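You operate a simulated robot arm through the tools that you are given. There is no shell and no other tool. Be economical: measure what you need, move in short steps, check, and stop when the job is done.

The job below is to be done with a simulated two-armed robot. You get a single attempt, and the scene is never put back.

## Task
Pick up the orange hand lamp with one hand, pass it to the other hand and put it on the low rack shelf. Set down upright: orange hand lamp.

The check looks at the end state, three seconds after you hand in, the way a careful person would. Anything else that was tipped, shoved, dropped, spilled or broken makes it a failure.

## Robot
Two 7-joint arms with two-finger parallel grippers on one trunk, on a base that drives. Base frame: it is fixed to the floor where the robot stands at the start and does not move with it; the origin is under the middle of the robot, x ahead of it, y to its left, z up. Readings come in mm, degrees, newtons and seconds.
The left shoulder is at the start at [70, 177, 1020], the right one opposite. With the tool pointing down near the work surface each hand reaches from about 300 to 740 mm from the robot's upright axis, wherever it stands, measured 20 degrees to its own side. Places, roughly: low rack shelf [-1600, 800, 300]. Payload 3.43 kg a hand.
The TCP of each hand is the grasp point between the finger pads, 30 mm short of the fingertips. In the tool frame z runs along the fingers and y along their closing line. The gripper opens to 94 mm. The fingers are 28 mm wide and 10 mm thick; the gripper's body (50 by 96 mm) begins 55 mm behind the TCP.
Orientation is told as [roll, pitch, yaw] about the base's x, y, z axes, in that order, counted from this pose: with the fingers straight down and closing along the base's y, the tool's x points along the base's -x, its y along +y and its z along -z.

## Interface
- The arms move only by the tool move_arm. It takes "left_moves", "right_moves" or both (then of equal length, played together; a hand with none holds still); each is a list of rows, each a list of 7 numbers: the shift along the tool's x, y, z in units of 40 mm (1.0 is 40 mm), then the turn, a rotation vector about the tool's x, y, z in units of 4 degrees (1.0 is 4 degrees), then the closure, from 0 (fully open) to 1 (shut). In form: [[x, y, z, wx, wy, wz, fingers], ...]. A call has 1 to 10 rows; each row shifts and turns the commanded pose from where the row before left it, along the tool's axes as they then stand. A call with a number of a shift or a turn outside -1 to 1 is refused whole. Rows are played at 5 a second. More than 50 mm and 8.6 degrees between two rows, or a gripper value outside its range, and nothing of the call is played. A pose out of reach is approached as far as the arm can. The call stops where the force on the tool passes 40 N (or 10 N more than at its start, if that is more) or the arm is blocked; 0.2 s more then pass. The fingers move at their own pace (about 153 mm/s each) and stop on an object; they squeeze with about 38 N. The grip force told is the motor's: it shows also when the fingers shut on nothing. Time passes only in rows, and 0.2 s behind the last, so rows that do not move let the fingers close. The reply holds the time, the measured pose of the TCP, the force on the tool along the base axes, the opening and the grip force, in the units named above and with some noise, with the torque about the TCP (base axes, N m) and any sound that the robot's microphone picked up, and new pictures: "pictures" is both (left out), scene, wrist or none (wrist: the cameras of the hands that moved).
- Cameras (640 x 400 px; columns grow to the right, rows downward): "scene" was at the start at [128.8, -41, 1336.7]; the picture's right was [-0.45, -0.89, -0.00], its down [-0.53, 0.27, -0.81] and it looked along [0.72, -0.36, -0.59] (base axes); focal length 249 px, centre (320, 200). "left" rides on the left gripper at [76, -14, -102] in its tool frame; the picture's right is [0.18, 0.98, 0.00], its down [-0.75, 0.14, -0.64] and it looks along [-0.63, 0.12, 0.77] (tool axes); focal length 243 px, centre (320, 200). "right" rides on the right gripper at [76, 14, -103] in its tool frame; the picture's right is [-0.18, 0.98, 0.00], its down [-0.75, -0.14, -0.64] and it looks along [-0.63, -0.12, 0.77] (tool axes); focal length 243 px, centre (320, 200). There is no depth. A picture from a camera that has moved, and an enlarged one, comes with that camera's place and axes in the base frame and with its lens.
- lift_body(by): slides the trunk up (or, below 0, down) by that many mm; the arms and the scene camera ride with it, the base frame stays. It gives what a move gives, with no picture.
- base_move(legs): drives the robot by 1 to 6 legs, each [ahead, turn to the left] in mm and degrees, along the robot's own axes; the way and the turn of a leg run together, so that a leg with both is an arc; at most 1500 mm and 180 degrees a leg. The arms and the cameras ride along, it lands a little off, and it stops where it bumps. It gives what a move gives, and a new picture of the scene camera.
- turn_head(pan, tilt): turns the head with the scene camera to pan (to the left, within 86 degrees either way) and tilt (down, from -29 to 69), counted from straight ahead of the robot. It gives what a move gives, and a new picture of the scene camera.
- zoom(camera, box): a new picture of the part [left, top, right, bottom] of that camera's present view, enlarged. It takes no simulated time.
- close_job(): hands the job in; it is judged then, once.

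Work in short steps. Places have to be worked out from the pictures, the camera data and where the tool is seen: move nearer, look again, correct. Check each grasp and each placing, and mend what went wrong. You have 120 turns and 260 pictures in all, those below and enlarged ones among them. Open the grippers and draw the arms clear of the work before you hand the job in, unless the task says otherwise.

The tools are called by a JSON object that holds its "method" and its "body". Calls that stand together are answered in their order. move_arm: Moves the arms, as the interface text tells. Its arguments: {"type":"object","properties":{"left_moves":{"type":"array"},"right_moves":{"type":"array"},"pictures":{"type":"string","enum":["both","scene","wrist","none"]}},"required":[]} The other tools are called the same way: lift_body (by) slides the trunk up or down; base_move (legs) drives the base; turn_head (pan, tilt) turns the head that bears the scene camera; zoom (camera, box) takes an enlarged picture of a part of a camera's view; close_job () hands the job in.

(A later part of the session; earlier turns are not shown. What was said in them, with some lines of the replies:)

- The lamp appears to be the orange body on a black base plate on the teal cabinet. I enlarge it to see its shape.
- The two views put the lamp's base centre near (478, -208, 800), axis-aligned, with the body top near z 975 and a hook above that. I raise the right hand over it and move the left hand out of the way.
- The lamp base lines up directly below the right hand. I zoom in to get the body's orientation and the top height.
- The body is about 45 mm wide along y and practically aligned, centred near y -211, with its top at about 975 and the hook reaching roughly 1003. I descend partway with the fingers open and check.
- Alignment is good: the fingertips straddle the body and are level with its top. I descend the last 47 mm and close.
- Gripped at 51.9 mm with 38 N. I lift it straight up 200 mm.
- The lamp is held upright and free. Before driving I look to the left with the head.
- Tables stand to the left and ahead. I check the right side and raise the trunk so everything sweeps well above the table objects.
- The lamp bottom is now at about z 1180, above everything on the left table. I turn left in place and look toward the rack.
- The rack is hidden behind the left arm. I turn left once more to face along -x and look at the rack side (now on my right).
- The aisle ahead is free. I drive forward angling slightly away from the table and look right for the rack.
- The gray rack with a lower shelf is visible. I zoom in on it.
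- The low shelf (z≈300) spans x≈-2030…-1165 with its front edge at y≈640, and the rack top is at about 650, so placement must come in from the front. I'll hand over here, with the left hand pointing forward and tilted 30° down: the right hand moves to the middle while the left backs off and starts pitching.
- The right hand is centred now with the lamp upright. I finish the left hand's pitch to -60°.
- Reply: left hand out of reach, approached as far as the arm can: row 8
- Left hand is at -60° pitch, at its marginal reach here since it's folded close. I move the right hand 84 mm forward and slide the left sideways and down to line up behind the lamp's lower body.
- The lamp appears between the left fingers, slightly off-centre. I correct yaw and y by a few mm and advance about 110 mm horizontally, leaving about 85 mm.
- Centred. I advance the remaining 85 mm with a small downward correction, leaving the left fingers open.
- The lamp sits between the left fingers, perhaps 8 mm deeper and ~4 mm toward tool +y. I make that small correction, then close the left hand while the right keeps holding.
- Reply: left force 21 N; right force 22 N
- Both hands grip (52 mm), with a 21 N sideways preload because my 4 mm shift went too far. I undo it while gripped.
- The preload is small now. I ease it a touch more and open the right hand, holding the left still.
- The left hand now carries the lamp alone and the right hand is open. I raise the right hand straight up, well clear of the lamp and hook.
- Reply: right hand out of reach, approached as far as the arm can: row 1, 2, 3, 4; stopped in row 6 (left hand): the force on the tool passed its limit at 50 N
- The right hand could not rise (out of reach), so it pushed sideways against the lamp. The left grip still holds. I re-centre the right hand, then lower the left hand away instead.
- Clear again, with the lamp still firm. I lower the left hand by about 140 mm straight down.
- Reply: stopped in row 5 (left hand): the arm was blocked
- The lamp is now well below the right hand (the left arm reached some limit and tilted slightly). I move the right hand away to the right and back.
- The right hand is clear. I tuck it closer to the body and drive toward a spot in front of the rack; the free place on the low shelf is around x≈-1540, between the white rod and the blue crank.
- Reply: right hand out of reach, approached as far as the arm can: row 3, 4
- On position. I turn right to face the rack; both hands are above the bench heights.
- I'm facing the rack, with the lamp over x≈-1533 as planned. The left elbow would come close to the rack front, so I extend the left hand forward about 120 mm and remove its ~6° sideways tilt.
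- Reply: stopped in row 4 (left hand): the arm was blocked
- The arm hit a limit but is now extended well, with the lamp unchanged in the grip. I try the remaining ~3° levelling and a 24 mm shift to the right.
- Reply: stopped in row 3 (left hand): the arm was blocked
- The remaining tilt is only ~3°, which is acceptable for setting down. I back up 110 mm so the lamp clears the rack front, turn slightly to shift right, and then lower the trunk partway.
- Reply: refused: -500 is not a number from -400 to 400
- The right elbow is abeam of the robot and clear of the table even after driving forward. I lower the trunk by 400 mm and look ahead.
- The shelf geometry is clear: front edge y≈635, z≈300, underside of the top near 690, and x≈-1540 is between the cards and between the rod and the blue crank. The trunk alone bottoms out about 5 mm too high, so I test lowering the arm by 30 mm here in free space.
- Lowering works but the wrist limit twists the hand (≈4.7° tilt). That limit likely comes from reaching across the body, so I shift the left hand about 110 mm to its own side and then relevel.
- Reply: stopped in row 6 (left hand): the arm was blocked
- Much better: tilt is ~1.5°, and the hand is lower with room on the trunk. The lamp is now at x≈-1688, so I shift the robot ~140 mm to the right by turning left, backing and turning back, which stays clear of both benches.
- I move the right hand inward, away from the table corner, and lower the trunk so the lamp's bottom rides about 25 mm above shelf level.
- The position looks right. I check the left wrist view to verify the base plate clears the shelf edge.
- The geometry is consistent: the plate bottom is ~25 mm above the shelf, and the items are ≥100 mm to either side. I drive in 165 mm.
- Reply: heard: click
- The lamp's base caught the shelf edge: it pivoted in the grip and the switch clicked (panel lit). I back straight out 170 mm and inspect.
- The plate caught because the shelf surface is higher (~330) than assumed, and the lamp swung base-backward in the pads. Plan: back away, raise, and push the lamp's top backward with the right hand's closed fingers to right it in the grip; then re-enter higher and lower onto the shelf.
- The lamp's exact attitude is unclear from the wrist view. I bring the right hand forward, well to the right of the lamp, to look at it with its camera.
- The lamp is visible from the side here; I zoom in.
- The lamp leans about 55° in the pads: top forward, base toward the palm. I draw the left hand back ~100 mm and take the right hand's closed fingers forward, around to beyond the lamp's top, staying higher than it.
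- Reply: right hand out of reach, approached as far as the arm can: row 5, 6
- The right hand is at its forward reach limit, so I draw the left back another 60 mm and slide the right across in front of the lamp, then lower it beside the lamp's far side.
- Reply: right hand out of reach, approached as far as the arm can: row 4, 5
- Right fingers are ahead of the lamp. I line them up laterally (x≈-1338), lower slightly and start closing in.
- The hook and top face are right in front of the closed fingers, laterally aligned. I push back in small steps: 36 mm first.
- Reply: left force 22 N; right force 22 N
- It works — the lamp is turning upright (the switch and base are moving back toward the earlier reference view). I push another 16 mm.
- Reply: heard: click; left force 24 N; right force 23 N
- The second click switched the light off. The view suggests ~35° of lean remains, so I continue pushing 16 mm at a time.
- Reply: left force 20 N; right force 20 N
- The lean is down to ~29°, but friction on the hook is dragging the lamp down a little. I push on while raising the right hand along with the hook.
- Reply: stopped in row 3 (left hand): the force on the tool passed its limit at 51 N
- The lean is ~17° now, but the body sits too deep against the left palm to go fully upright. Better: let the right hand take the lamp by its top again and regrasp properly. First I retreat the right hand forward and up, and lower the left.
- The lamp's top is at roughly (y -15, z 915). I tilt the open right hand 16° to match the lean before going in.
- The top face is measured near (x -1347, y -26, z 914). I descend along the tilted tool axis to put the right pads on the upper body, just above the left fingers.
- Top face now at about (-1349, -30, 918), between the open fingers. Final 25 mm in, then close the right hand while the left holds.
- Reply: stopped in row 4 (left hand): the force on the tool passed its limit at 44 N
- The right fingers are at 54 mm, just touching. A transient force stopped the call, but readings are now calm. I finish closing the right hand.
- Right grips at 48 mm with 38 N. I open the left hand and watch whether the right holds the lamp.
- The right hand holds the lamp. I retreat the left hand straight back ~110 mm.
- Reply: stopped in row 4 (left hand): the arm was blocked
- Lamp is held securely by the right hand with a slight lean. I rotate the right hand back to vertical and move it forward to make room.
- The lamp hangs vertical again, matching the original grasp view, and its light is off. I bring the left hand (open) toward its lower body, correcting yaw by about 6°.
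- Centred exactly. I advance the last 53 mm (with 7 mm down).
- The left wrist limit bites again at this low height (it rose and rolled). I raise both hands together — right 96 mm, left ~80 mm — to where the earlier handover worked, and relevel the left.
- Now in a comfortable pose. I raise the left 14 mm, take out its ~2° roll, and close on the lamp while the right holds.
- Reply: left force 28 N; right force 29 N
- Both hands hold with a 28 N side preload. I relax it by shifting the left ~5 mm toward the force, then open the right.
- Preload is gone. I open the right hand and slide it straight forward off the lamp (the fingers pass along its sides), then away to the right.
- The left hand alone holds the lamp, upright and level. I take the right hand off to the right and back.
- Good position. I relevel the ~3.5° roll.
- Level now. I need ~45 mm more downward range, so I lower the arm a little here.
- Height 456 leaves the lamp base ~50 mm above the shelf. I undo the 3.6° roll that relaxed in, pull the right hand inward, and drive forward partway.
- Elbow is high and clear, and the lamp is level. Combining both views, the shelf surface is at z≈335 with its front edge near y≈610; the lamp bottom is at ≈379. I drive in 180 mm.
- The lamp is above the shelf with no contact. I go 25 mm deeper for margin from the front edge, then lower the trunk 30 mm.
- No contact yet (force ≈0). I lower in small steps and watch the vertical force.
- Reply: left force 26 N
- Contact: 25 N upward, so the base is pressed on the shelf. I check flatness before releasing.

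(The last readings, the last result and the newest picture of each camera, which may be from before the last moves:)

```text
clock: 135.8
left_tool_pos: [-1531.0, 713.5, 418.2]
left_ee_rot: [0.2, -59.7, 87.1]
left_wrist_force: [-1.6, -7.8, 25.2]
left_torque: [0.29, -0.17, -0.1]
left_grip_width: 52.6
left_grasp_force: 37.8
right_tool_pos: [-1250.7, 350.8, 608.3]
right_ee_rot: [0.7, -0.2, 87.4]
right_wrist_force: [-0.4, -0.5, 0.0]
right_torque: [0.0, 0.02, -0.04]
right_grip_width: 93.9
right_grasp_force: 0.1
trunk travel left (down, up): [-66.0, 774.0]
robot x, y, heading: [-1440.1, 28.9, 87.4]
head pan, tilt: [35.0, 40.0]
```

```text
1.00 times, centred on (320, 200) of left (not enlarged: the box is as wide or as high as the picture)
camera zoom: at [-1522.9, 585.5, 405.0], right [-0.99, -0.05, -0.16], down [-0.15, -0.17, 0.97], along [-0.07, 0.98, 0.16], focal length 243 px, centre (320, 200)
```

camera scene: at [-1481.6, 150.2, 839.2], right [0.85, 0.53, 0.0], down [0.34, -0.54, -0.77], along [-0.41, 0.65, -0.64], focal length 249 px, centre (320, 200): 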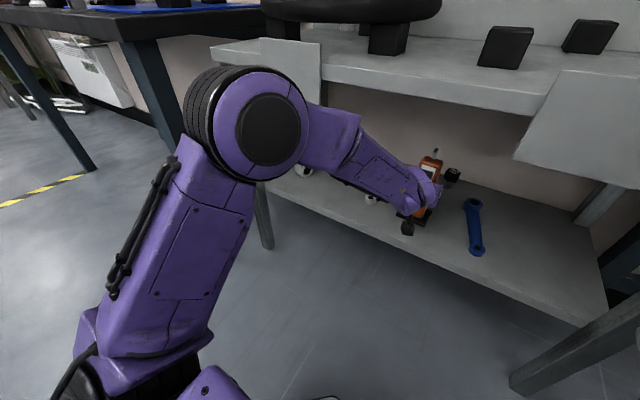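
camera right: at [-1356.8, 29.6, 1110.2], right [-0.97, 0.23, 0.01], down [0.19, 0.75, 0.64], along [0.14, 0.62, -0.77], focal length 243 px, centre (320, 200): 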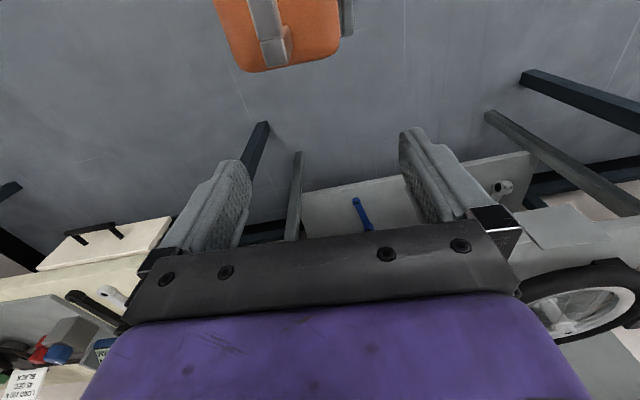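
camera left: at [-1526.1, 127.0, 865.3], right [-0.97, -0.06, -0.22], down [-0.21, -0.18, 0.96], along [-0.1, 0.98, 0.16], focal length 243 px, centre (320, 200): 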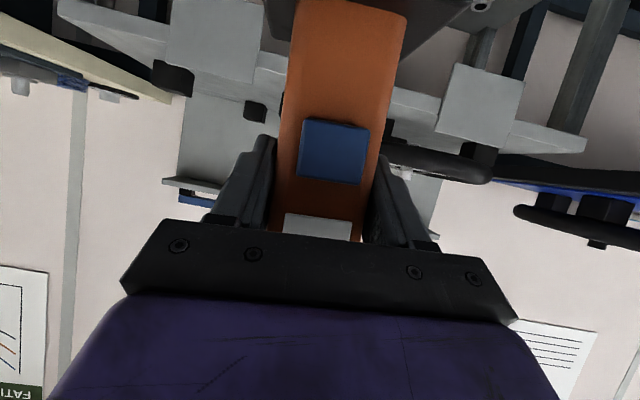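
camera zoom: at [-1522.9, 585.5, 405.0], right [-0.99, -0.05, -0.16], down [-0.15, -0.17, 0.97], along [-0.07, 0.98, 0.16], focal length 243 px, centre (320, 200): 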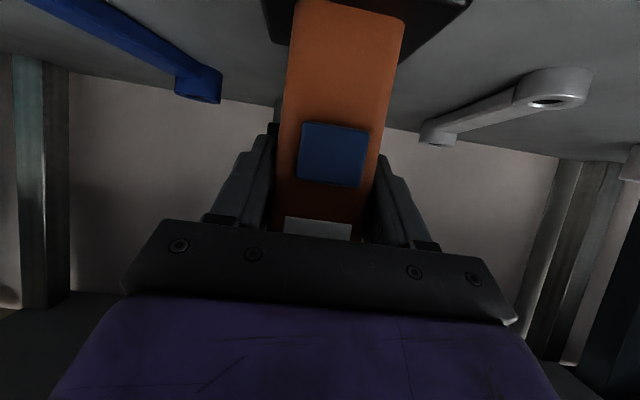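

The base looks flat on the shelf, well behind the front edge. I relieve the pressing by 2 mm and open the left hand gradually.

{"method": "lift_body", "body": {"by": 2}}

{"method": "move_arm", "body": {"left_moves": [[0, 0, 0, 0, 0, 0, 0.38], [0, 0, 0, 0, 0, 0, 0.2], [0, 0, 0, 0, 0, 0, 0], [0, 0, 0, 0, 0, 0, 0]]}}

```text
clock: 136.3
left_tool_pos: [-1530.8, 712.6, 419.7]
left_ee_rot: [0.3, -59.5, 86.9]
left_wrist_force: [-1.0, -1.8, 20.9]
left_torque: [0.61, -0.12, 0.04]
left_grip_width: 51.8
left_grasp_force: 38.0
right_tool_pos: [-1249.7, 351.1, 610.3]
right_ee_rot: [0.8, -0.1, 87.4]
right_wrist_force: [0.1, 0.0, -0.8]
right_torque: [0.02, 0.0, 0.01]
right_grip_width: 94.0
right_grasp_force: 0.1
trunk travel left (down, up): [-68.0, 772.0]
robot x, y, heading: [-1440.0, 26.4, 87.3]
head pan, tilt: [35.0, 40.0]
```

```text
clock: 137.3
left_tool_pos: [-1530.0, 714.2, 415.6]
left_ee_rot: [0.3, -59.2, 87.1]
left_wrist_force: [0.1, 0.1, -0.2]
left_torque: [0.0, -0.01, -0.01]
left_grip_width: 94.2
left_grasp_force: 0.1
right_tool_pos: [-1250.8, 353.9, 607.6]
right_ee_rot: [0.7, 0.0, 87.4]
right_wrist_force: [-0.4, -1.1, 0.5]
right_torque: [-0.02, 0.0, -0.06]
right_grip_width: 93.9
right_grasp_force: 0.1
trunk travel left (down, up): [-68.0, 772.0]
robot x, y, heading: [-1439.9, 29.6, 87.5]
head pan, tilt: [35.0, 40.0]
camera scene: at [-1481.5, 150.0, 799.2], right [0.85, 0.53, 0.0], down [0.34, -0.54, -0.77], along [-0.41, 0.65, -0.64], focal length 249 px, centre (320, 200)
camera left: at [-1523.0, 586.2, 402.8], right [-0.99, -0.05, -0.16], down [-0.15, -0.16, 0.98], along [-0.07, 0.99, 0.15], focal length 243 px, centre (320, 200)
```

scene: 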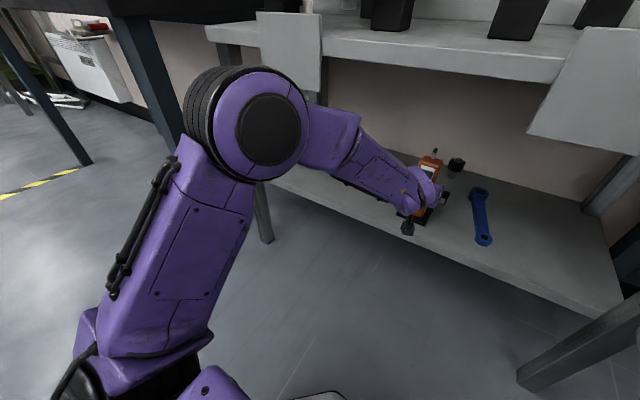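
left: 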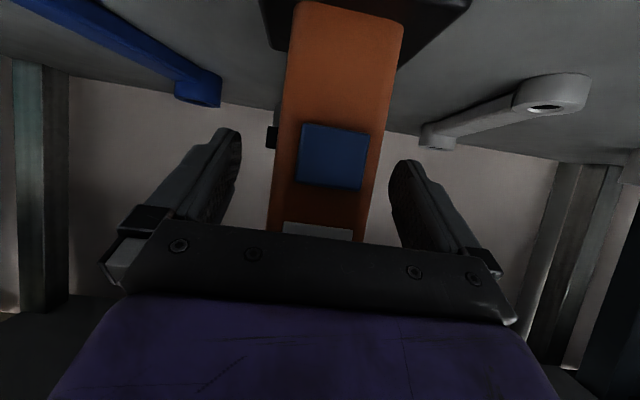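

The lamp stands by itself between the open fingers with no contact. I back the robot straight out.

{"method": "base_move", "body": {"legs": [[-120, 0], [-280, 0]]}}

{"method": "turn_head", "body": {"pan": 10, "tilt": 25}}

{"method": "zoom", "body": {"camera": "left", "box": [180, 0, 460, 240]}}

```text
clock: 140.1
left_tool_pos: [-1550.1, 316.5, 415.0]
left_ee_rot: [0.1, -59.3, 87.2]
left_wrist_force: [0.4, 0.3, 0.5]
left_torque: [0.03, -0.02, 0.0]
left_grip_width: 94.0
left_grasp_force: 0.1
right_tool_pos: [-1268.4, -43.5, 607.5]
right_ee_rot: [0.7, -0.1, 87.6]
right_wrist_force: [0.1, 0.3, 0.3]
right_torque: [0.0, 0.01, -0.02]
right_grip_width: 94.1
right_grasp_force: 0.1
trunk travel left (down, up): [-68.0, 772.0]
robot x, y, heading: [-1456.4, -369.5, 87.3]
head pan, tilt: [35.0, 40.0]
camera scene: at [-1500.0, -247.6, 799.2], right [0.84, 0.54, 0.0], down [0.34, -0.54, -0.77], along [-0.41, 0.65, -0.64], focal length 249 px, centre (320, 200)
```

scene: 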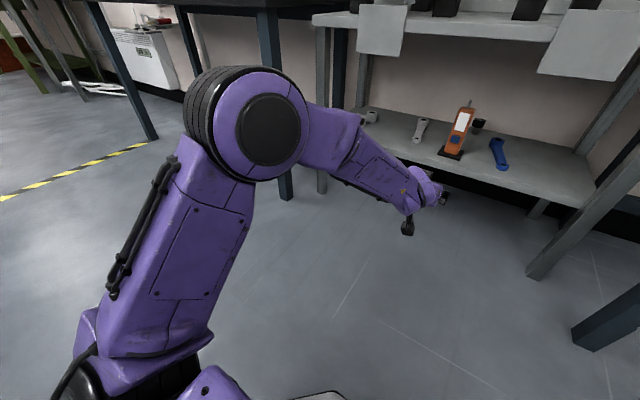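

```text
clock: 141.0
left_tool_pos: [-1550.2, 315.3, 416.2]
left_ee_rot: [0.3, -59.2, 87.2]
left_wrist_force: [-0.2, -0.1, -0.1]
left_torque: [-0.01, -0.03, -0.02]
left_grip_width: 94.2
left_grasp_force: 0.0
right_tool_pos: [-1268.3, -43.7, 608.6]
right_ee_rot: [0.7, 0.0, 87.5]
right_wrist_force: [0.7, -0.8, 0.4]
right_torque: [0.04, -0.02, 0.01]
right_grip_width: 94.1
right_grasp_force: 0.0
trunk travel left (down, up): [-68.0, 772.0]
robot x, y, heading: [-1456.8, -366.4, 87.7]
head pan, tilt: [10.0, 25.0]
camera scene: at [-1466.4, -228.1, 822.5], right [0.99, 0.13, 0.0], down [0.05, -0.42, -0.91], along [-0.12, 0.9, -0.42], focal length 249 px, centre (320, 200)
```

scene: 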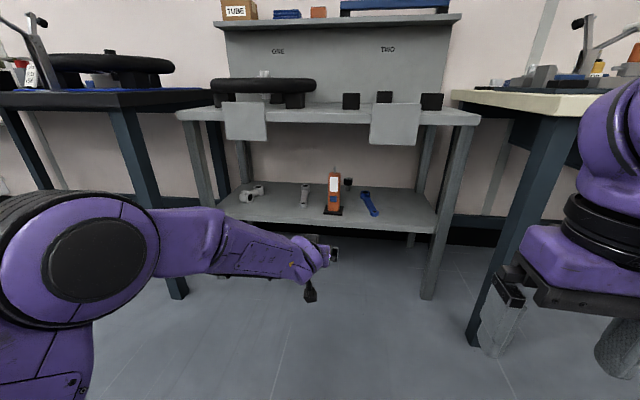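

```text
1.67 times, centred on (320, 120) of left
camera zoom: at [-1542.1, 188.6, 402.9], right [-0.99, -0.05, -0.16], down [-0.15, -0.16, 0.98], along [-0.07, 0.99, 0.15], focal length 404 px, centre (320, 333)
```

zoom: 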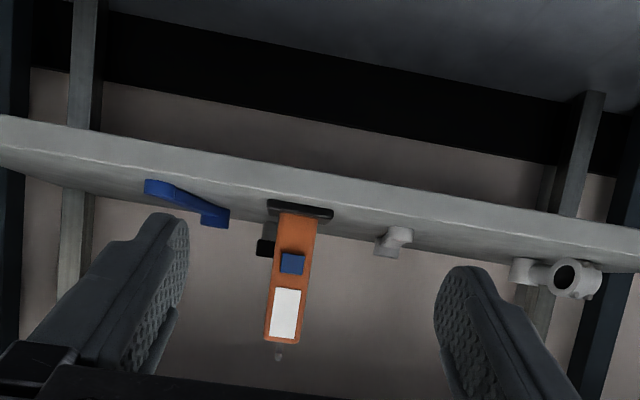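

The lamp appears upright on the shelf. A last enlarged look for confirmation.

{"method": "zoom", "body": {"camera": "scene", "box": [220, 140, 440, 240]}}

```text
2.91 times, centred on (330, 190) of scene
camera zoom: at [-1466.4, -228.1, 822.5], right [0.99, 0.13, 0.0], down [0.05, -0.42, -0.91], along [-0.12, 0.9, -0.42], focal length 725 px, centre (291, 229)
```

zoom: 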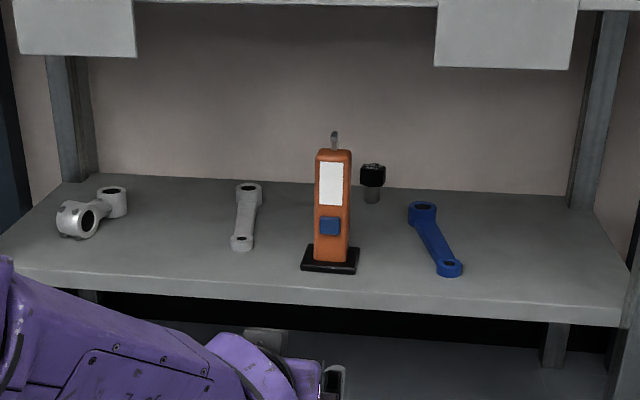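

The lamp stands upright and unlit on the low shelf, nothing else is disturbed, and both grippers are open and clear. I hand in.

{"method": "close_job", "body": {}}

```text
The job is handed in.
```

The orange hand lamp is standing upright on the low rack shelf. The right hand picked it up and passed it to the left hand, which set it down.

My first attempt at the shelf failed: the lamp's base caught the shelf's front edge and the lamp tipped in the gripper. I backed out, passed it back to the right hand to straighten it, handed it over again and placed it from higher up. Its light clicked on and then off again while this happened, and it is off now.

In the last pictures the other items on the shelf look undisturbed. I handed in with both grippers open and clear of the rack.
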